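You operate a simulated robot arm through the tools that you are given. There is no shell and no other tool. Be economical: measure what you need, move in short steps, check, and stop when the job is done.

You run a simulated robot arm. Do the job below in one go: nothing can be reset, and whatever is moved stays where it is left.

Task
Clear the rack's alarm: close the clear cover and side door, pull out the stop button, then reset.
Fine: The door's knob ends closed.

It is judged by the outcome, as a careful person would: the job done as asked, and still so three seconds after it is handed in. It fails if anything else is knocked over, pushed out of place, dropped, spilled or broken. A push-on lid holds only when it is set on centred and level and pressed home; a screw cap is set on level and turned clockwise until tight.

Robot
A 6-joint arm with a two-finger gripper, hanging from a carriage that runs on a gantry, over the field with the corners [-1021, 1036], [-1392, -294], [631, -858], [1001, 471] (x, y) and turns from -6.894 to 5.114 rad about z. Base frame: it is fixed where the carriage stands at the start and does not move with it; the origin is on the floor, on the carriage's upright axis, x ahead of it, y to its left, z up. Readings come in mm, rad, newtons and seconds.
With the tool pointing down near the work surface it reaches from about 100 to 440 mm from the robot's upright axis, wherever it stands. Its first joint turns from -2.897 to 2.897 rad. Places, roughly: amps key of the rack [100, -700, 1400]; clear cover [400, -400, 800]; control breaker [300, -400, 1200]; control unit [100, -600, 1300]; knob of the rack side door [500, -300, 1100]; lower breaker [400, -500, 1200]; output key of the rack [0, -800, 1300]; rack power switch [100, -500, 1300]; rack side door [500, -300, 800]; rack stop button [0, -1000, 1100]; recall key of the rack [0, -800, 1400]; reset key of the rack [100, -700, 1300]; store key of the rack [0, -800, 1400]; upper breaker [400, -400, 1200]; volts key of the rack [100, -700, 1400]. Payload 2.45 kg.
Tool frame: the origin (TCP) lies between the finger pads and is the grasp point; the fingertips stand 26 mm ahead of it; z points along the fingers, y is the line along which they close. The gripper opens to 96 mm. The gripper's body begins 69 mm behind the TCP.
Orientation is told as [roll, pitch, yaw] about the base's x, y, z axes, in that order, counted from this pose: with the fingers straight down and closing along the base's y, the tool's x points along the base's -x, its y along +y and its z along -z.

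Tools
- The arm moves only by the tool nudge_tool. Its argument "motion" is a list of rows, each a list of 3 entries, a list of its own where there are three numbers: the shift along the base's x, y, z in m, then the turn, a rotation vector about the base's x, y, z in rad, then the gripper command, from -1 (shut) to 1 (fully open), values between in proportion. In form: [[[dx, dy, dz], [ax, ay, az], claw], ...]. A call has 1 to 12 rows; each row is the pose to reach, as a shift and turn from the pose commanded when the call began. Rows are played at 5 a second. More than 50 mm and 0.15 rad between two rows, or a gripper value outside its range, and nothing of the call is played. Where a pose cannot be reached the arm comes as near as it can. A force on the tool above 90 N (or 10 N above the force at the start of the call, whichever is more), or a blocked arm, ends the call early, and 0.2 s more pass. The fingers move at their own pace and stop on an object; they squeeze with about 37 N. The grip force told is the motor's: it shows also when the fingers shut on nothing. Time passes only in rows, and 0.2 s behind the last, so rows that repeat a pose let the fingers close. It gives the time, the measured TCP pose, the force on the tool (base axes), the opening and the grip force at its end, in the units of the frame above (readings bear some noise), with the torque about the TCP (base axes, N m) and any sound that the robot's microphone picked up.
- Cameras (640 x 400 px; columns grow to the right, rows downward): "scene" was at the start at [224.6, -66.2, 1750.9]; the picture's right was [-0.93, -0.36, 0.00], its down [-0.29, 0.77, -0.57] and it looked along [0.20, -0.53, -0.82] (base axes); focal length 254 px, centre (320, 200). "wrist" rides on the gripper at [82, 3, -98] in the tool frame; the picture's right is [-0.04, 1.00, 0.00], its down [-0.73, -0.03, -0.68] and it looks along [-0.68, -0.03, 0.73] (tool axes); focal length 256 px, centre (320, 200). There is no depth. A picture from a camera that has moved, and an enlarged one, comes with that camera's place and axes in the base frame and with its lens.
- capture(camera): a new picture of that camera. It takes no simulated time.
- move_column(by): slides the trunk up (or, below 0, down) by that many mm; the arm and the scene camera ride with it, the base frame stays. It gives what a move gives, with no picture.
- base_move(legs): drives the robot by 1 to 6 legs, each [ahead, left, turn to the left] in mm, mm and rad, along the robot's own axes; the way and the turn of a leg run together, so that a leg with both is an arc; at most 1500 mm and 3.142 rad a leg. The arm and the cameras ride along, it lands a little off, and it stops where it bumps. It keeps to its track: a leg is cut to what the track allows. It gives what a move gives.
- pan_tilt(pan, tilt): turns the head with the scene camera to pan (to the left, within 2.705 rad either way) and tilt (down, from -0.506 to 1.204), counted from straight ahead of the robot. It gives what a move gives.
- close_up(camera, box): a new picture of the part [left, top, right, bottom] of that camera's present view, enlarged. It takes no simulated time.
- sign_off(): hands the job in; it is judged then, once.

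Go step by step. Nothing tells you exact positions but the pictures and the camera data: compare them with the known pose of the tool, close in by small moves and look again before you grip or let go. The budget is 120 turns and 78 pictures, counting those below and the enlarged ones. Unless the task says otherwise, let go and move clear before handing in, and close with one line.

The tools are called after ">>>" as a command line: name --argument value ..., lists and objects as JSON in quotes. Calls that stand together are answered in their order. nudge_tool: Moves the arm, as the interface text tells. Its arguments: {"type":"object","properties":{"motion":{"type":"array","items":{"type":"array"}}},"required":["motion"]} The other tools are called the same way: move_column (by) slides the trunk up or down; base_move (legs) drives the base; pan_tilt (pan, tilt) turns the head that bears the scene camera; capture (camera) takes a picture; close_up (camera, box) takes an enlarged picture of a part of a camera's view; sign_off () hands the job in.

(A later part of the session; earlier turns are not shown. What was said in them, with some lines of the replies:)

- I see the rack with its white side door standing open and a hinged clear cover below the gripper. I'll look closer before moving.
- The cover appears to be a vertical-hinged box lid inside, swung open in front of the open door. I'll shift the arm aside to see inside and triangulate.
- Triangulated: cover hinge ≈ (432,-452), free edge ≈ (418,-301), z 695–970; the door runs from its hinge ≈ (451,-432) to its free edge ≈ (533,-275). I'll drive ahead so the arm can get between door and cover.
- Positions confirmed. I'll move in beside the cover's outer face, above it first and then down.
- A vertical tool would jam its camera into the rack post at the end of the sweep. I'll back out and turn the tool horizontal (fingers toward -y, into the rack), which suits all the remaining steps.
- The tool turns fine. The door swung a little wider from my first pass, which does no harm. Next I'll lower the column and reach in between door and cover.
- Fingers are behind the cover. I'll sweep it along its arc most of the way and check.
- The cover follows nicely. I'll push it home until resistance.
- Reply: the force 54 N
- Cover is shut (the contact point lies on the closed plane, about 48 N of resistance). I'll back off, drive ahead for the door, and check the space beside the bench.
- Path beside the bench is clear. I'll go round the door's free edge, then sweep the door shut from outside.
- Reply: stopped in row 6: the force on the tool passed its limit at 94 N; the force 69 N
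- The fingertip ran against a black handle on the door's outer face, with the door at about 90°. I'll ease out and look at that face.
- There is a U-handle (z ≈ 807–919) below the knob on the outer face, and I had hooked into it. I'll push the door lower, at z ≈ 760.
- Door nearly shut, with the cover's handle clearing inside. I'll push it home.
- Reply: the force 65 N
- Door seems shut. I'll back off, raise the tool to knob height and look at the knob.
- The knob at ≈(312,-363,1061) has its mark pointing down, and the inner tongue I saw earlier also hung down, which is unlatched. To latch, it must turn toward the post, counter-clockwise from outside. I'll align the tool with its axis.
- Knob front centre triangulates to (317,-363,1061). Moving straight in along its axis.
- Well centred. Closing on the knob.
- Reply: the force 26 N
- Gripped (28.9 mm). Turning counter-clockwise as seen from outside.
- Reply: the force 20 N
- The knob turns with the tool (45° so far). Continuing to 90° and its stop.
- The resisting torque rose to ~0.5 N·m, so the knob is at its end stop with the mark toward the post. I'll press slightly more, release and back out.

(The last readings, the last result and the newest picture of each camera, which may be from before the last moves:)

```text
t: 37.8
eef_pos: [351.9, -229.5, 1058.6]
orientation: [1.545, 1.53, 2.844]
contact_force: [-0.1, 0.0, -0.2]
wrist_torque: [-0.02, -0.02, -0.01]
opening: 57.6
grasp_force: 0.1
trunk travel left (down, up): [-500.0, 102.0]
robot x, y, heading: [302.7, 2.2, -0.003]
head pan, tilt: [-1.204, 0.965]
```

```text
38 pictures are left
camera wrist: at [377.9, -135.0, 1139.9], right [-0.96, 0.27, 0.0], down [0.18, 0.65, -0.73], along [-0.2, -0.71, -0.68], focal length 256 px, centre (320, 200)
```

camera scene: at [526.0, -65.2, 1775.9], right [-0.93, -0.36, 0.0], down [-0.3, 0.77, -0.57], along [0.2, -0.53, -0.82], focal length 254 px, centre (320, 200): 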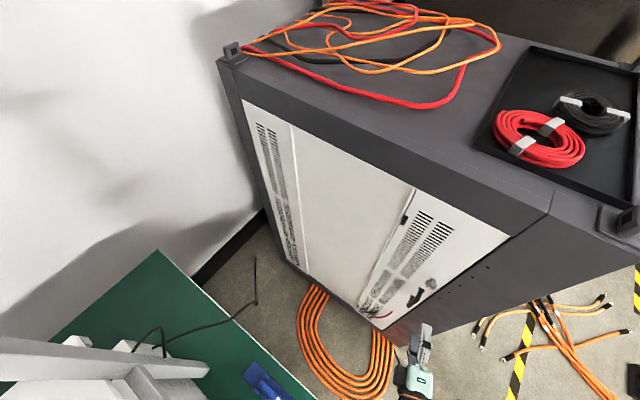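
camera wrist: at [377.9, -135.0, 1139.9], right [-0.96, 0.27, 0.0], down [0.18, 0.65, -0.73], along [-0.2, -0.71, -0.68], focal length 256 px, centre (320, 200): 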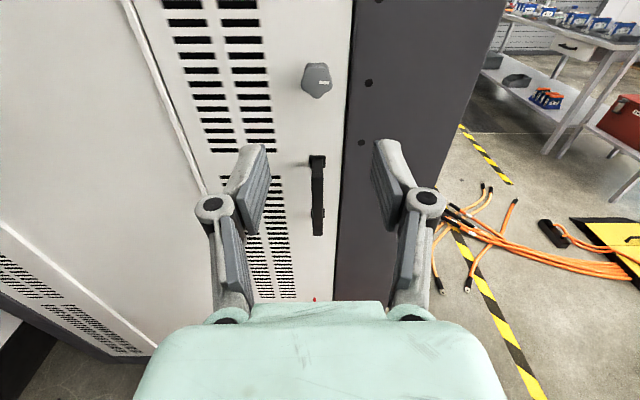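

The knob now points to the post and the door is flush. Next, the front panel: drive back, turn left 90° (so the tool faces the front), then along to the front.

>>> base_move --legs '[[-560, 100, 0], [0, 0, 1.571], [-600, 0, 0]]'

>>> pan_tilt --pan -2.1 --tilt 0.75

>>> capture --camera "scene"

>>> capture --camera "wrist"

```text
t: 47.8
eef_pos: [-10.2, -431.3, 1058.2]
orientation: [1.567, 1.531, -1.819]
contact_force: [-0.5, -0.1, -0.5]
wrist_torque: [0.02, -0.02, 0.0]
opening: 57.6
grasp_force: 0.1
trunk travel left (down, up): [-500.0, 102.0]
robot x, y, heading: [-242.0, -486.8, 1.594]
head pan, tilt: [-1.204, 0.965]
```

```text
t: 49.0
eef_pos: [-9.3, -431.5, 1057.3]
orientation: [1.567, 1.531, -1.821]
contact_force: [0.2, 0.4, 0.3]
wrist_torque: [0.01, 0.0, 0.0]
opening: 57.5
grasp_force: 0.1
trunk travel left (down, up): [-500.0, 102.0]
robot x, y, heading: [-240.6, -489.3, 1.59]
head pan, tilt: [-2.1, 0.75]
```

```text
37 pictures are left
camera scene: at [-172.9, -326.1, 1792.6], right [-0.48, -0.88, 0.0], down [-0.6, 0.33, -0.73], along [0.64, -0.35, -0.68], focal length 254 px, centre (320, 200)
```

scene: 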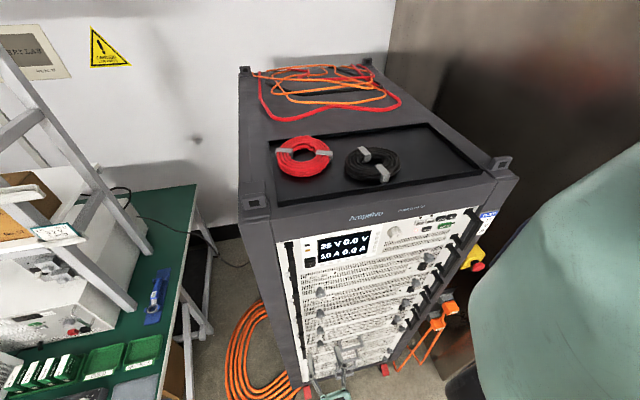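

```text
36 pictures are left
camera wrist: at [-104.8, -407.1, 1140.0], right [-0.24, -0.97, 0.0], down [-0.66, 0.17, -0.73], along [0.71, -0.18, -0.68], focal length 256 px, centre (320, 200)
```

wrist: 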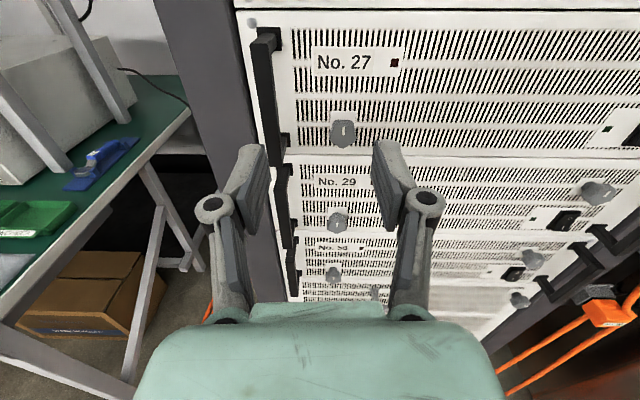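

The front panel and the yellow stop box on its right are in view. Zooming in.

>>> close_up --camera "scene" --box '[270, 190, 510, 310]'

>>> close_up --camera "scene" --box '[400, 190, 500, 290]'

```text
2.67 times, centred on (390, 250) of scene
camera zoom: at [-172.9, -326.1, 1792.6], right [-0.48, -0.88, 0.0], down [-0.6, 0.33, -0.73], along [0.64, -0.35, -0.68], focal length 678 px, centre (133, 67)
```

zoom: 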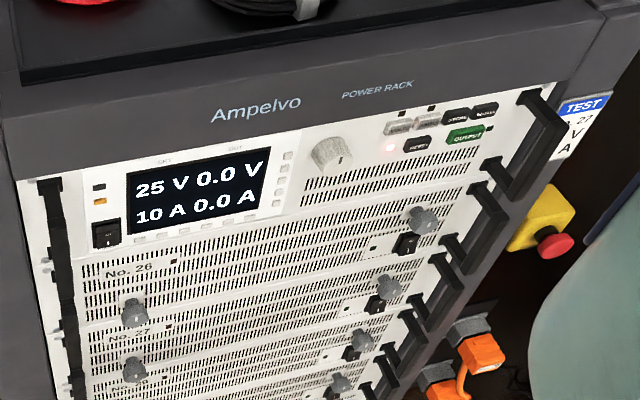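

```text
4.00 times, centred on (450, 240) of scene
camera zoom: at [-172.9, -326.1, 1792.6], right [-0.48, -0.88, 0.0], down [-0.6, 0.33, -0.73], along [0.64, -0.35, -0.68], focal length 1018 px, centre (-200, 40)
```

zoom: 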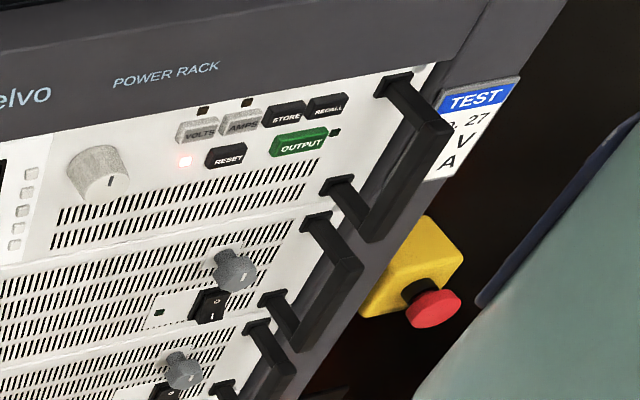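

The stop mushroom is at roughly (-28,-971,1100), facing forward; the reset key at roughly (67,-765,1300). I'll drive sideways along the front and swing the arm toward the stop button.

>>> base_move --legs '[[-112, 0, 0]]'

>>> nudge_tool --motion '[[[-0.04, -0.03, 0], [0, 0, 0], 0.2], [[-0.08, -0.06, 0], [0, 0, 0], 0.2], [[-0.11, -0.1, 0], [0, 0, 0], 0.2], [[-0.13, -0.14, 0], [0, 0, 0], 0.2], [[-0.14, -0.18, 0.01], [0, 0, 0], 0.2], [[-0.15, -0.22, 0.02], [0, 0, 0], 0.2], [[-0.15, -0.26, 0.03], [0, 0, 0], 0.2], [[-0.15, -0.3, 0.04], [0, 0, 0], 0.2]]'

>>> capture --camera "wrist"

>>> capture --camera "scene"

```text
t: 50.2
eef_pos: [-6.8, -540.0, 1058.0]
orientation: [1.566, 1.53, -1.822]
contact_force: [-0.1, 0.0, 0.1]
wrist_torque: [-0.01, 0.01, 0.01]
opening: 57.5
grasp_force: 0.1
trunk travel left (down, up): [-500.0, 102.0]
robot x, y, heading: [-233.5, -595.8, 1.597]
head pan, tilt: [-2.1, 0.75]
```

```text
t: 52.0
eef_pos: [-21.8, -651.0, 1061.9]
orientation: [1.568, 1.531, -1.823]
contact_force: [0.1, -0.1, 0.7]
wrist_torque: [0.01, 0.0, 0.01]
opening: 57.3
grasp_force: 0.1
out of reach, approached as far as the arm can: row 2, 3, 4, 5, 6, 7, 8
trunk travel left (down, up): [-500.0, 102.0]
robot x, y, heading: [-240.8, -595.8, 1.591]
head pan, tilt: [-2.1, 0.75]
```

```text
33 pictures are left
camera wrist: at [-116.9, -626.6, 1142.6], right [-0.25, -0.97, 0.0], down [-0.66, 0.17, -0.73], along [0.71, -0.18, -0.68], focal length 256 px, centre (320, 200)
```

wrist: 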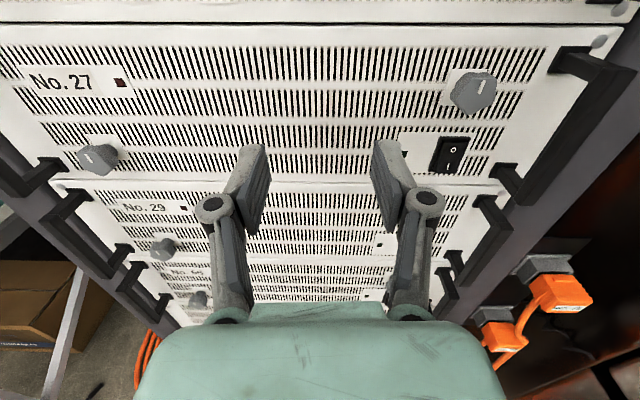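

```text
32 pictures are left
camera scene: at [-170.2, -435.7, 1792.6], right [-0.48, -0.88, 0.0], down [-0.6, 0.33, -0.73], along [0.64, -0.35, -0.68], focal length 254 px, centre (320, 200)
```

scene: 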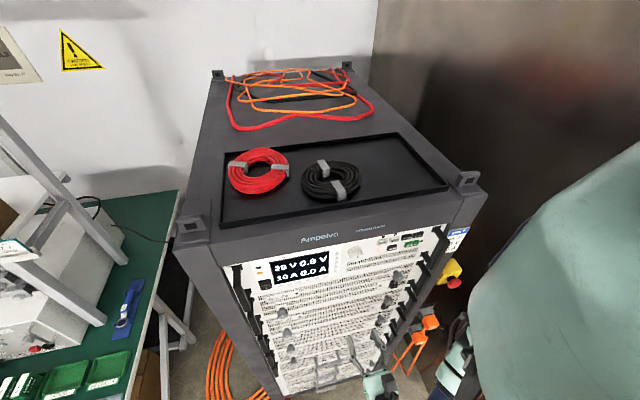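

The arm was folded too close to its axis. I'll back the carriage away from the front, then swing the arm along the front to the right.

>>> base_move --legs '[[14, 85, 0]]'

>>> nudge_tool --motion '[[[0, -0.03, 0], [0, 0, 0], 0.4], [[0, -0.06, 0], [0, 0, 0], 0.4], [[0, -0.1, 0.01], [0, 0, 0], 0.4], [[0, -0.14, 0.02], [0, 0, 0], 0.4], [[0, -0.18, 0.03], [0, 0, 0], 0.4], [[0, -0.22, 0.04], [0, 0, 0], 0.4], [[0, -0.26, 0.04], [0, 0, 0], 0.4], [[0, -0.28, 0.04], [0, 0, 0], 0.4]]'

>>> capture --camera "wrist"

```text
t: 53.1
eef_pos: [-108.2, -639.4, 1060.9]
orientation: [1.572, 1.53, -1.815]
contact_force: [0.5, 0.9, 0.7]
wrist_torque: [0.0, -0.02, 0.04]
opening: 57.7
grasp_force: 0.0
trunk travel left (down, up): [-500.0, 102.0]
robot x, y, heading: [-326.5, -586.1, 1.597]
head pan, tilt: [-2.1, 0.75]
```

```text
t: 54.9
eef_pos: [-108.2, -919.2, 1067.4]
orientation: [1.628, 1.531, -1.763]
contact_force: [-0.1, -0.4, -0.4]
wrist_torque: [0.03, 0.02, 0.0]
opening: 67.2
grasp_force: 0.1
out of reach, approached as far as the arm can: row 6, 7, 8
trunk travel left (down, up): [-500.0, 102.0]
robot x, y, heading: [-326.5, -586.9, 1.598]
head pan, tilt: [-2.1, 0.75]
```

```text
31 pictures are left
camera wrist: at [-203.1, -894.1, 1148.5], right [-0.24, -0.97, 0.0], down [-0.66, 0.17, -0.74], along [0.71, -0.18, -0.68], focal length 256 px, centre (320, 200)
```

wrist: 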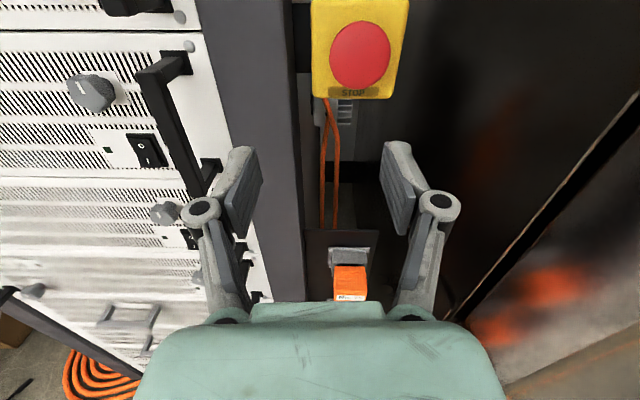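

The stop button triangulates to (-29,-965,1105). I'll raise the column, open wide and move in front of it.

>>> move_column --by 55

>>> nudge_tool --motion '[[[0, -0.01, -0.008], [0, 0, 0], 1], [[0.01, -0.02, -0.016], [0, 0, 0], 1], [[0.018, -0.029, -0.016], [0, 0, 0], 1], [[0.018, -0.029, -0.016], [0, 0, 0], 1]]'

>>> capture --camera "wrist"

```text
t: 55.9
eef_pos: [-108.1, -917.5, 1123.6]
orientation: [1.636, 1.531, -1.754]
contact_force: [-0.2, 0.2, 0.5]
wrist_torque: [-0.01, -0.03, 0.0]
opening: 67.4
grasp_force: 0.0
trunk travel left (down, up): [-555.0, 47.0]
robot x, y, heading: [-324.7, -586.1, 1.596]
head pan, tilt: [-2.1, 0.75]
```

```text
t: 56.9
eef_pos: [-89.6, -947.7, 1105.7]
orientation: [1.637, 1.531, -1.752]
contact_force: [0.3, -0.2, 0.4]
wrist_torque: [0.01, -0.01, 0.01]
opening: 96.2
grasp_force: 0.1
trunk travel left (down, up): [-555.0, 47.0]
robot x, y, heading: [-324.3, -586.6, 1.599]
head pan, tilt: [-2.1, 0.75]
```

```text
30 pictures are left
camera wrist: at [-185.1, -923.5, 1187.3], right [-0.24, -0.97, 0.0], down [-0.66, 0.17, -0.74], along [0.71, -0.18, -0.68], focal length 256 px, centre (320, 200)
```

wrist: 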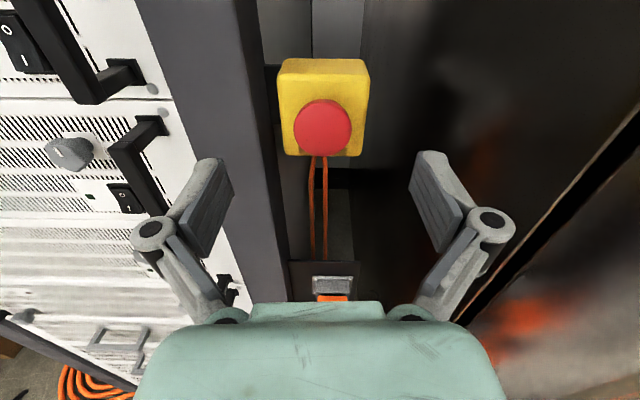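

Dead ahead. I'll narrow the opening a little and advance.

>>> nudge_tool --motion '[[[0.015, -0.005, 0], [0, 0, 0], 0.5], [[0.03, -0.009, 0], [0, 0, 0], 0.5], [[0.042, -0.012, 0], [0, 0, 0], 0.5], [[0.052, -0.015, 0], [0, 0, 0], 0.5]]'

>>> capture --camera "wrist"

>>> close_up --camera "scene" --box '[390, 220, 510, 320]'

```text
t: 57.9
eef_pos: [-38.9, -960.4, 1106.3]
orientation: [1.639, 1.533, -1.751]
contact_force: [0.2, -0.5, 0.3]
wrist_torque: [-0.04, 0.0, -0.01]
opening: 72.1
grasp_force: 0.0
trunk travel left (down, up): [-555.0, 47.0]
robot x, y, heading: [-324.5, -581.3, 1.595]
head pan, tilt: [-2.1, 0.75]
```

```text
29 pictures are left
camera wrist: at [-133.8, -937.4, 1187.7], right [-0.24, -0.97, 0.0], down [-0.66, 0.17, -0.74], along [0.71, -0.18, -0.68], focal length 256 px, centre (320, 200)
```

wrist: 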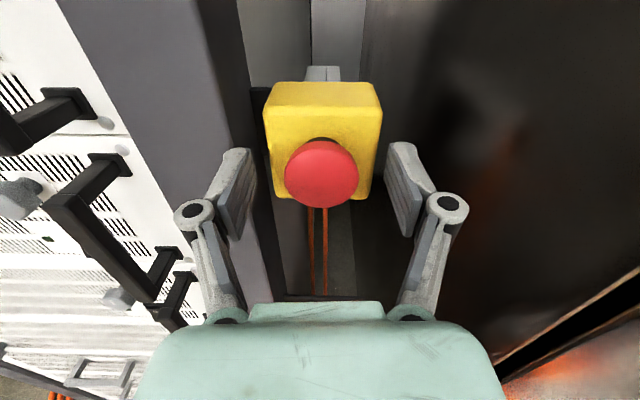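

```text
4.00 times, centred on (450, 270) of scene
camera zoom: at [-256.9, -423.9, 1847.6], right [-0.48, -0.88, 0.0], down [-0.6, 0.33, -0.73], along [0.64, -0.35, -0.68], focal length 1018 px, centre (-200, -80)
```

zoom: 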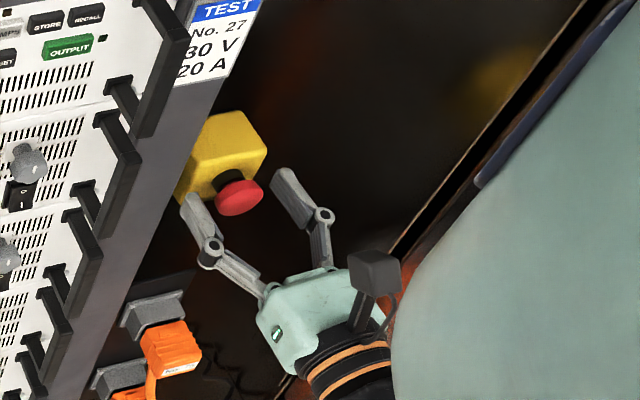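

Aligned; a few mm more, then grip the mushroom.

>>> nudge_tool --motion '[[[0.0045, -0.0012, 0], [0, 0, 0], 0.5], [[0.0045, -0.0012, 0], [0, 0, 0], 0], [[0.0045, -0.0012, 0], [0, 0, 0], -0.6], [[0.0045, -0.0012, 0], [0, 0, 0], -1], [[0.0045, -0.0012, 0], [0, 0, 0], -1]]'

>>> capture --camera "wrist"

```text
t: 59.1
eef_pos: [-35.3, -963.7, 1106.5]
orientation: [1.626, 1.531, -1.763]
contact_force: [-0.6, -3.2, -3.9]
wrist_torque: [-0.11, -0.02, -0.27]
opening: 38.1
grasp_force: 45.3
trunk travel left (down, up): [-555.0, 47.0]
robot x, y, heading: [-323.1, -583.0, 1.596]
head pan, tilt: [-2.1, 0.75]
```

```text
27 pictures are left
camera wrist: at [-129.5, -939.1, 1187.2], right [-0.25, -0.97, 0.0], down [-0.66, 0.17, -0.74], along [0.71, -0.18, -0.68], focal length 256 px, centre (320, 200)
```

wrist: 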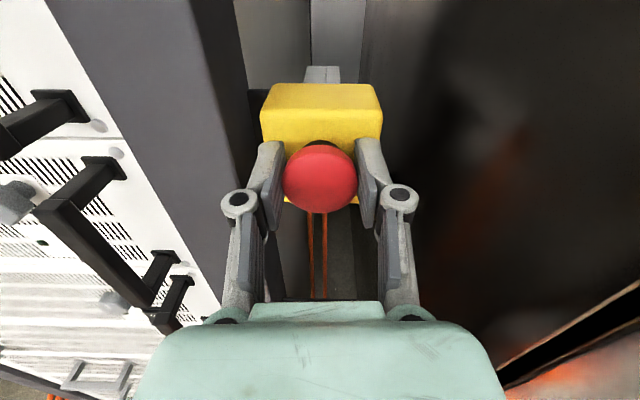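

Gripped at 38 mm. Now pulling straight out along the button's axis.

>>> nudge_tool --motion '[[[-0.003, 0.0008, 0], [0, 0, 0], -1], [[-0.006, 0.0016, 0], [0, 0, 0], -1], [[-0.009, 0.0025, 0], [0, 0, 0], -1], [[-0.012, 0.0033, 0], [0, 0, 0], -1], [[-0.012, 0.0033, 0], [0, 0, 0], -1]]'

>>> capture --camera "wrist"

```text
t: 60.3
eef_pos: [-42.9, -960.7, 1108.2]
orientation: [1.649, 1.531, -1.739]
contact_force: [22.4, -15.9, -24.8]
wrist_torque: [-0.01, 0.24, -0.24]
opening: 38.4
grasp_force: 45.0
trunk travel left (down, up): [-555.0, 47.0]
robot x, y, heading: [-321.9, -583.0, 1.599]
head pan, tilt: [-2.1, 0.75]
```

```text
26 pictures are left
camera wrist: at [-138.2, -936.7, 1188.4], right [-0.24, -0.97, 0.0], down [-0.66, 0.16, -0.74], along [0.71, -0.18, -0.68], focal length 256 px, centre (320, 200)
```

wrist: 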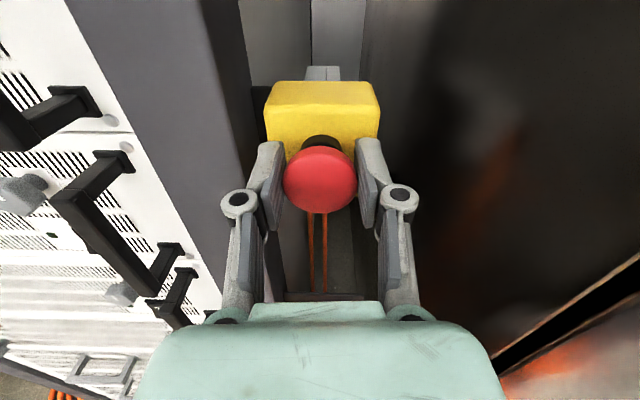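

The button has come out ~8 mm with the neck showing, and it now resists. One slightly firmer pull will confirm the stop.

>>> nudge_tool --motion '[[[-0.002, 0.0005, -0.002], [0, 0, 0], -1], [[-0.004, 0.001, -0.003], [0, 0, 0], -1], [[-0.004, 0.001, -0.003], [0, 0, 0], -1]]'

>>> capture --camera "wrist"

```text
t: 61.1
eef_pos: [-44.0, -960.3, 1107.7]
orientation: [1.856, 1.527, -1.533]
contact_force: [32.7, -7.6, 16.1]
wrist_torque: [-0.19, -0.18, -0.27]
opening: 38.3
grasp_force: 44.3
trunk travel left (down, up): [-555.0, 47.0]
robot x, y, heading: [-324.0, -584.5, 1.595]
head pan, tilt: [-2.1, 0.75]
```

```text
25 pictures are left
camera wrist: at [-139.7, -936.3, 1187.6], right [-0.24, -0.97, 0.0], down [-0.65, 0.16, -0.74], along [0.72, -0.18, -0.67], focal length 256 px, centre (320, 200)
```

wrist: 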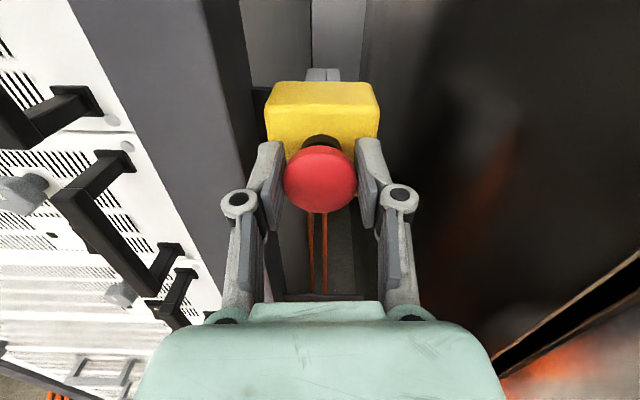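

Hard stop reached. Opening and backing away, then I'll check that it stays out.

>>> nudge_tool --motion '[[[0.003, -0.001, 0], [0, 0, 0], -1], [[0.003, -0.001, 0], [0, 0, 0], 0], [[0.003, -0.001, 0], [0, 0, 0], 0.5], [[-0.025, 0.007, 0], [0, 0, 0], 0.5], [[-0.055, 0.015, 0], [0, 0, 0], 0.5]]'

>>> capture --camera "wrist"

>>> close_up --camera "scene" --box '[320, 170, 480, 280]'

```text
t: 62.3
eef_pos: [-105.4, -943.3, 1104.0]
orientation: [1.643, 1.532, -1.743]
contact_force: [0.1, -1.2, -0.5]
wrist_torque: [0.02, -0.04, -0.01]
opening: 71.7
grasp_force: 0.0
trunk travel left (down, up): [-555.0, 47.0]
robot x, y, heading: [-325.4, -586.1, 1.596]
head pan, tilt: [-2.1, 0.75]
```

```text
24 pictures are left
camera wrist: at [-199.8, -920.0, 1184.7], right [-0.24, -0.97, 0.0], down [-0.66, 0.17, -0.74], along [0.71, -0.18, -0.68], focal length 256 px, centre (320, 200)
```

wrist: 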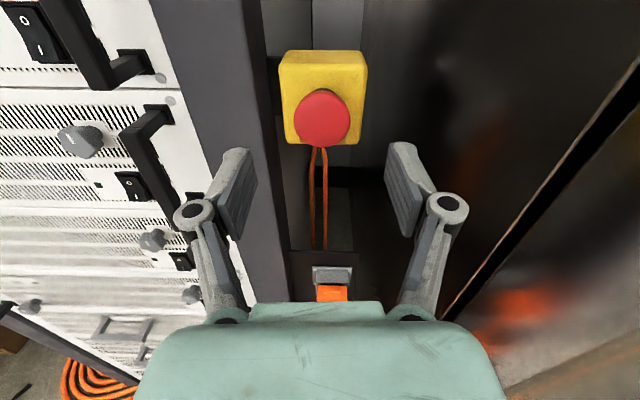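

```text
3.64 times, centred on (400, 225) of scene
camera zoom: at [-256.7, -423.9, 1847.6], right [-0.48, -0.88, 0.0], down [-0.6, 0.33, -0.73], along [0.64, -0.35, -0.68], focal length 925 px, centre (29, 109)
```

zoom: 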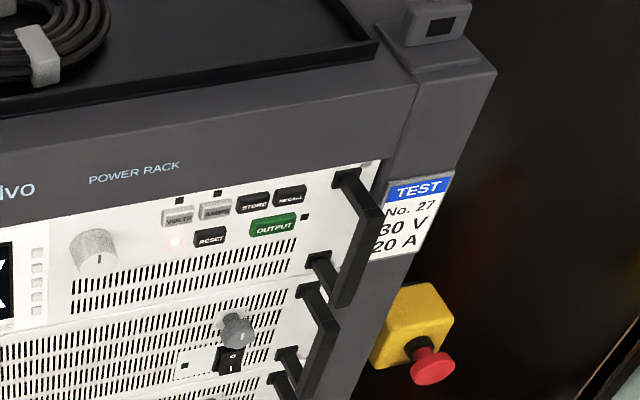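

The stop button stays out. The reset key triangulates to ≈(59,-750,1315), lamp lit beside it. I'll raise fully and bring the closed fingers in front of it.

>>> move_column --by 47

>>> nudge_tool --motion '[[[0, 0.04, 0.01], [0, 0, 0], 0], [[0, 0.08, 0.03], [0, 0, 0], -1], [[0, 0.12, 0.05], [0, 0, 0], -1], [[0, 0.16, 0.07], [0, 0, 0], -1], [[0, 0.2, 0.09], [0, 0, 0], -1], [[0.02, 0.21, 0.11], [0, 0, 0], -1], [[0.04, 0.214, 0.13], [0, 0, 0], -1], [[0.06, 0.214, 0.15], [0, 0, 0], -1], [[0.075, 0.214, 0.16], [0, 0, 0], -1]]'

>>> capture --camera "wrist"

```text
t: 63.1
eef_pos: [-105.0, -943.1, 1149.9]
orientation: [1.635, 1.53, -1.755]
contact_force: [0.5, -0.2, -0.1]
wrist_torque: [0.02, 0.02, 0.0]
opening: 72.0
grasp_force: 0.0
trunk travel left (down, up): [-602.0, 0.0]
robot x, y, heading: [-324.1, -585.2, 1.595]
head pan, tilt: [-2.1, 0.75]
```

```text
t: 65.2
eef_pos: [-85.3, -715.2, 1274.5]
orientation: [1.643, 1.531, -1.747]
contact_force: [-0.5, 0.3, -0.2]
wrist_torque: [-0.02, 0.04, 0.02]
opening: 0.2
grasp_force: 28.1
out of reach, approached as far as the arm can: row 3, 4, 6, 7, 8, 9
trunk travel left (down, up): [-602.0, 0.0]
robot x, y, heading: [-321.3, -582.9, 1.597]
head pan, tilt: [-2.1, 0.75]
```

```text
22 pictures are left
camera wrist: at [-181.0, -690.0, 1354.8], right [-0.24, -0.97, 0.0], down [-0.66, 0.17, -0.74], along [0.71, -0.18, -0.68], focal length 256 px, centre (320, 200)
```

wrist: 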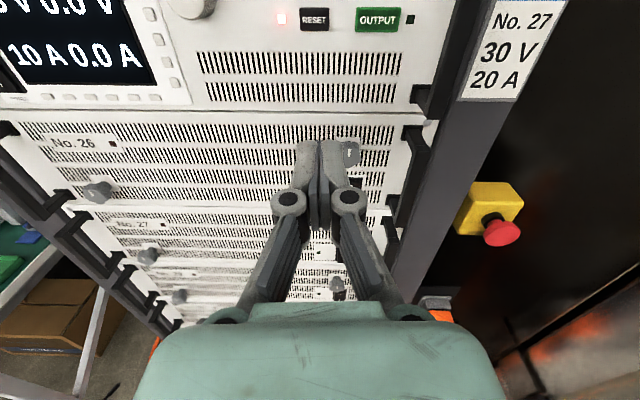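

The key is at ≈(59,-747,1320). The arm stalls in height, so I'll try raising it here, and tilting the tool slightly upward.

>>> nudge_tool --motion '[[[0, 0, 0.015], [0, 0, 0], -1], [[0, 0, 0.03], [-0.024, -0.097, 0], -1], [[0, 0, 0.045], [-0.048, -0.194, 0], -1], [[0, 0, 0.05], [-0.072, -0.291, 0], -1]]'

```text
t: 66.2
eef_pos: [-111.5, -717.0, 1322.9]
orientation: [3.018, 1.267, -0.375]
contact_force: [-0.2, -0.4, 0.6]
wrist_torque: [-0.03, -0.01, 0.0]
opening: 0.0
grasp_force: 28.7
out of reach, approached as far as the arm can: row 1, 2, 3, 4
trunk travel left (down, up): [-602.0, 0.0]
robot x, y, heading: [-323.6, -586.3, 1.601]
head pan, tilt: [-2.1, 0.75]
```

The tilted tool reaches the height. The remaining approach I'll make with the carriage: toward the panel by ~100 mm, then look.

>>> base_move --legs '[[-26, -100, 0]]'

>>> capture --camera "wrist"

>>> capture --camera "scene"

```text
t: 67.3
eef_pos: [-11.0, -739.3, 1322.2]
orientation: [3.019, 1.267, -0.374]
contact_force: [0.7, 1.0, -0.1]
wrist_torque: [0.02, 0.0, 0.0]
opening: 0.0
grasp_force: 28.4
trunk travel left (down, up): [-602.0, 0.0]
robot x, y, heading: [-218.2, -606.4, 1.6]
head pan, tilt: [-2.1, 0.75]
```

```text
21 pictures are left
camera wrist: at [-125.7, -711.0, 1371.5], right [-0.24, -0.97, 0.0], down [-0.42, 0.11, -0.9], along [0.88, -0.22, -0.43], focal length 256 px, centre (320, 200)
```

wrist: 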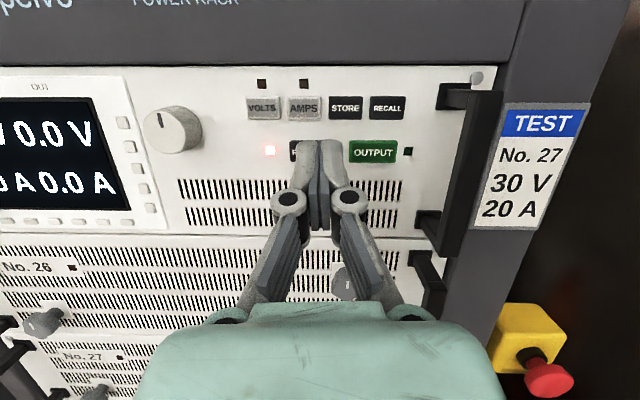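

```text
20 pictures are left
camera scene: at [-157.5, -447.2, 1894.6], right [-0.48, -0.88, 0.0], down [-0.6, 0.33, -0.73], along [0.64, -0.35, -0.68], focal length 254 px, centre (320, 200)
```

scene: 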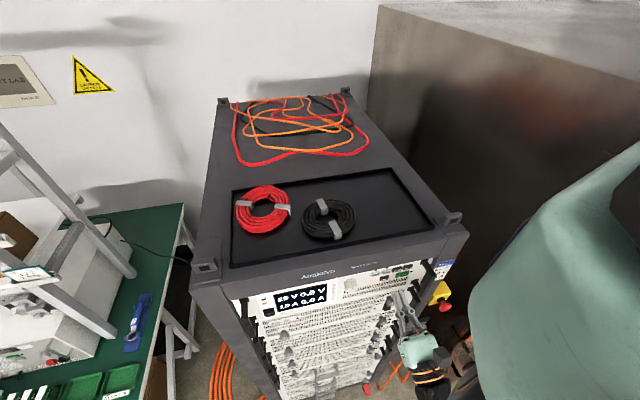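

Reset confirmed at ≈(59,-746,1321), 32 mm below AMPS; tip is now ≈42 mm short and on the right line. I'll advance with the carriage in short steps.

>>> base_move --legs '[[-1, -28, 0]]'

>>> capture --camera "wrist"

>>> close_up --camera "scene" --box '[340, 240, 440, 310]'

```text
t: 68.1
eef_pos: [15.0, -740.5, 1323.2]
orientation: [3.02, 1.267, -0.375]
contact_force: [-0.8, -0.5, 0.8]
wrist_torque: [0.01, 0.01, -0.02]
opening: 0.3
grasp_force: 28.1
trunk travel left (down, up): [-602.0, 0.0]
robot x, y, heading: [-196.6, -611.1, 1.596]
head pan, tilt: [-2.1, 0.75]
```

```text
19 pictures are left
camera wrist: at [-98.2, -711.3, 1371.5], right [-0.24, -0.97, 0.0], down [-0.42, 0.11, -0.9], along [0.88, -0.22, -0.43], focal length 256 px, centre (320, 200)
```

wrist: 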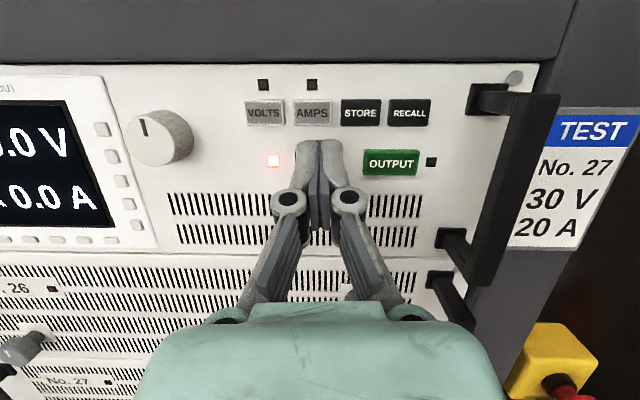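

```text
5.71 times, centred on (390, 275) of scene
camera zoom: at [-129.8, -447.4, 1894.6], right [-0.48, -0.88, 0.0], down [-0.6, 0.33, -0.73], along [0.64, -0.35, -0.68], focal length 1454 px, centre (-80, -229)
```

zoom: 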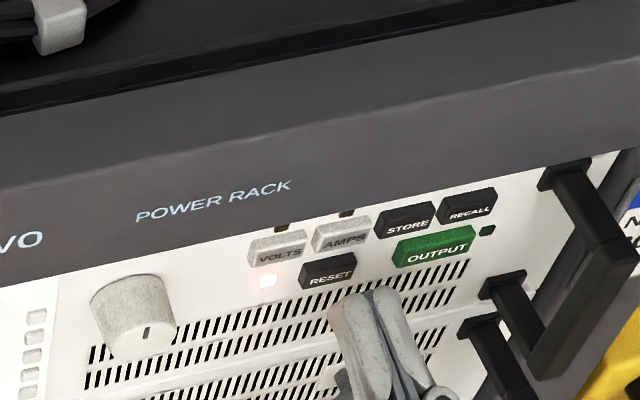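

>>> base_move --legs '[[0, -12, 0]]'

>>> close_up --camera "scene" --box '[340, 240, 440, 310]'

```text
t: 68.9
eef_pos: [27.4, -739.7, 1322.6]
orientation: [3.019, 1.267, -0.373]
contact_force: [-2.2, 0.5, 1.1]
wrist_torque: [0.0, 0.01, 0.01]
opening: 5.9
grasp_force: 28.2
trunk travel left (down, up): [-602.0, 0.0]
robot x, y, heading: [-182.6, -605.7, 1.597]
head pan, tilt: [-2.1, 0.75]
heard: click
```

```text
5.71 times, centred on (390, 275) of scene
camera zoom: at [-117.9, -447.1, 1894.6], right [-0.48, -0.88, 0.0], down [-0.6, 0.33, -0.73], along [0.64, -0.35, -0.68], focal length 1454 px, centre (-80, -229)
```

zoom: 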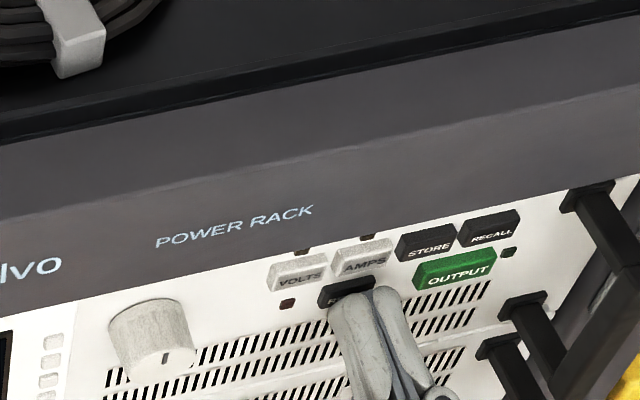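

Click heard, and the red alarm lamp has gone out. Backing away and checking the final state.

>>> base_move --legs '[[0, 120, 0]]'

>>> capture --camera "wrist"

>>> close_up --camera "scene" --box '[190, 170, 490, 360]'

```text
t: 70.1
eef_pos: [-88.8, -726.2, 1323.6]
orientation: [3.02, 1.266, -0.377]
contact_force: [-0.3, -0.7, 0.0]
wrist_torque: [0.0, 0.01, 0.0]
opening: 0.0
grasp_force: 28.3
trunk travel left (down, up): [-602.0, 0.0]
robot x, y, heading: [-301.4, -596.4, 1.592]
head pan, tilt: [-2.1, 0.75]
```

```text
16 pictures are left
camera wrist: at [-203.3, -697.9, 1371.5], right [-0.24, -0.97, 0.0], down [-0.42, 0.11, -0.9], along [0.88, -0.22, -0.43], focal length 256 px, centre (320, 200)
```

wrist: 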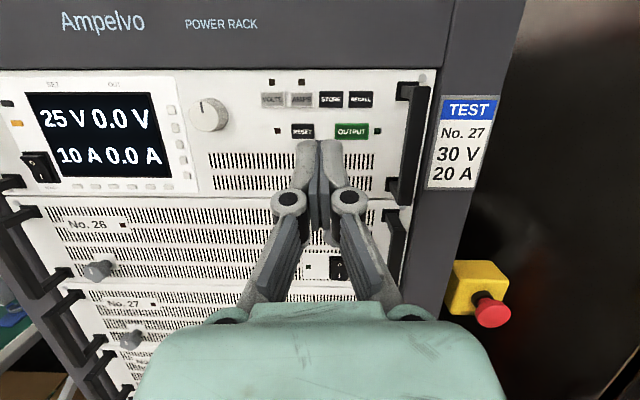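

```text
2.11 times, centred on (340, 265) of scene
camera zoom: at [-234.6, -434.0, 1894.6], right [-0.48, -0.88, 0.0], down [-0.6, 0.33, -0.73], along [0.64, -0.35, -0.68], focal length 536 px, centre (278, 63)
```

zoom: 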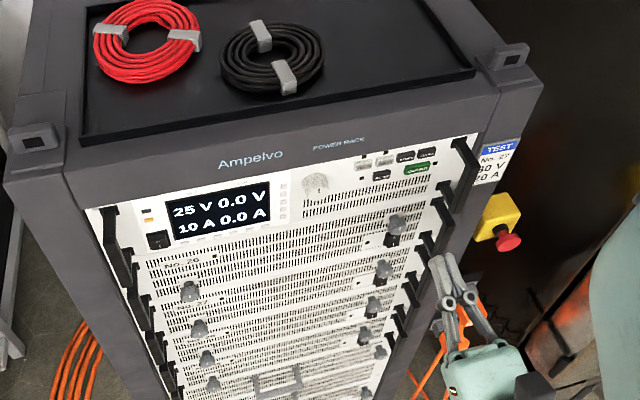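

The alarm lamp stays off, the stop button stands out, and the tool is clear of the rack. The door was closed and latched when I left it. Handing in.

>>> sign_off

```text
The job is handed in.
```

The rack's alarm is cleared: I closed the clear cover, then the side door with its knob turned to closed, pulled out the stop button, and pressed reset, which clicked and put the red lamp out.
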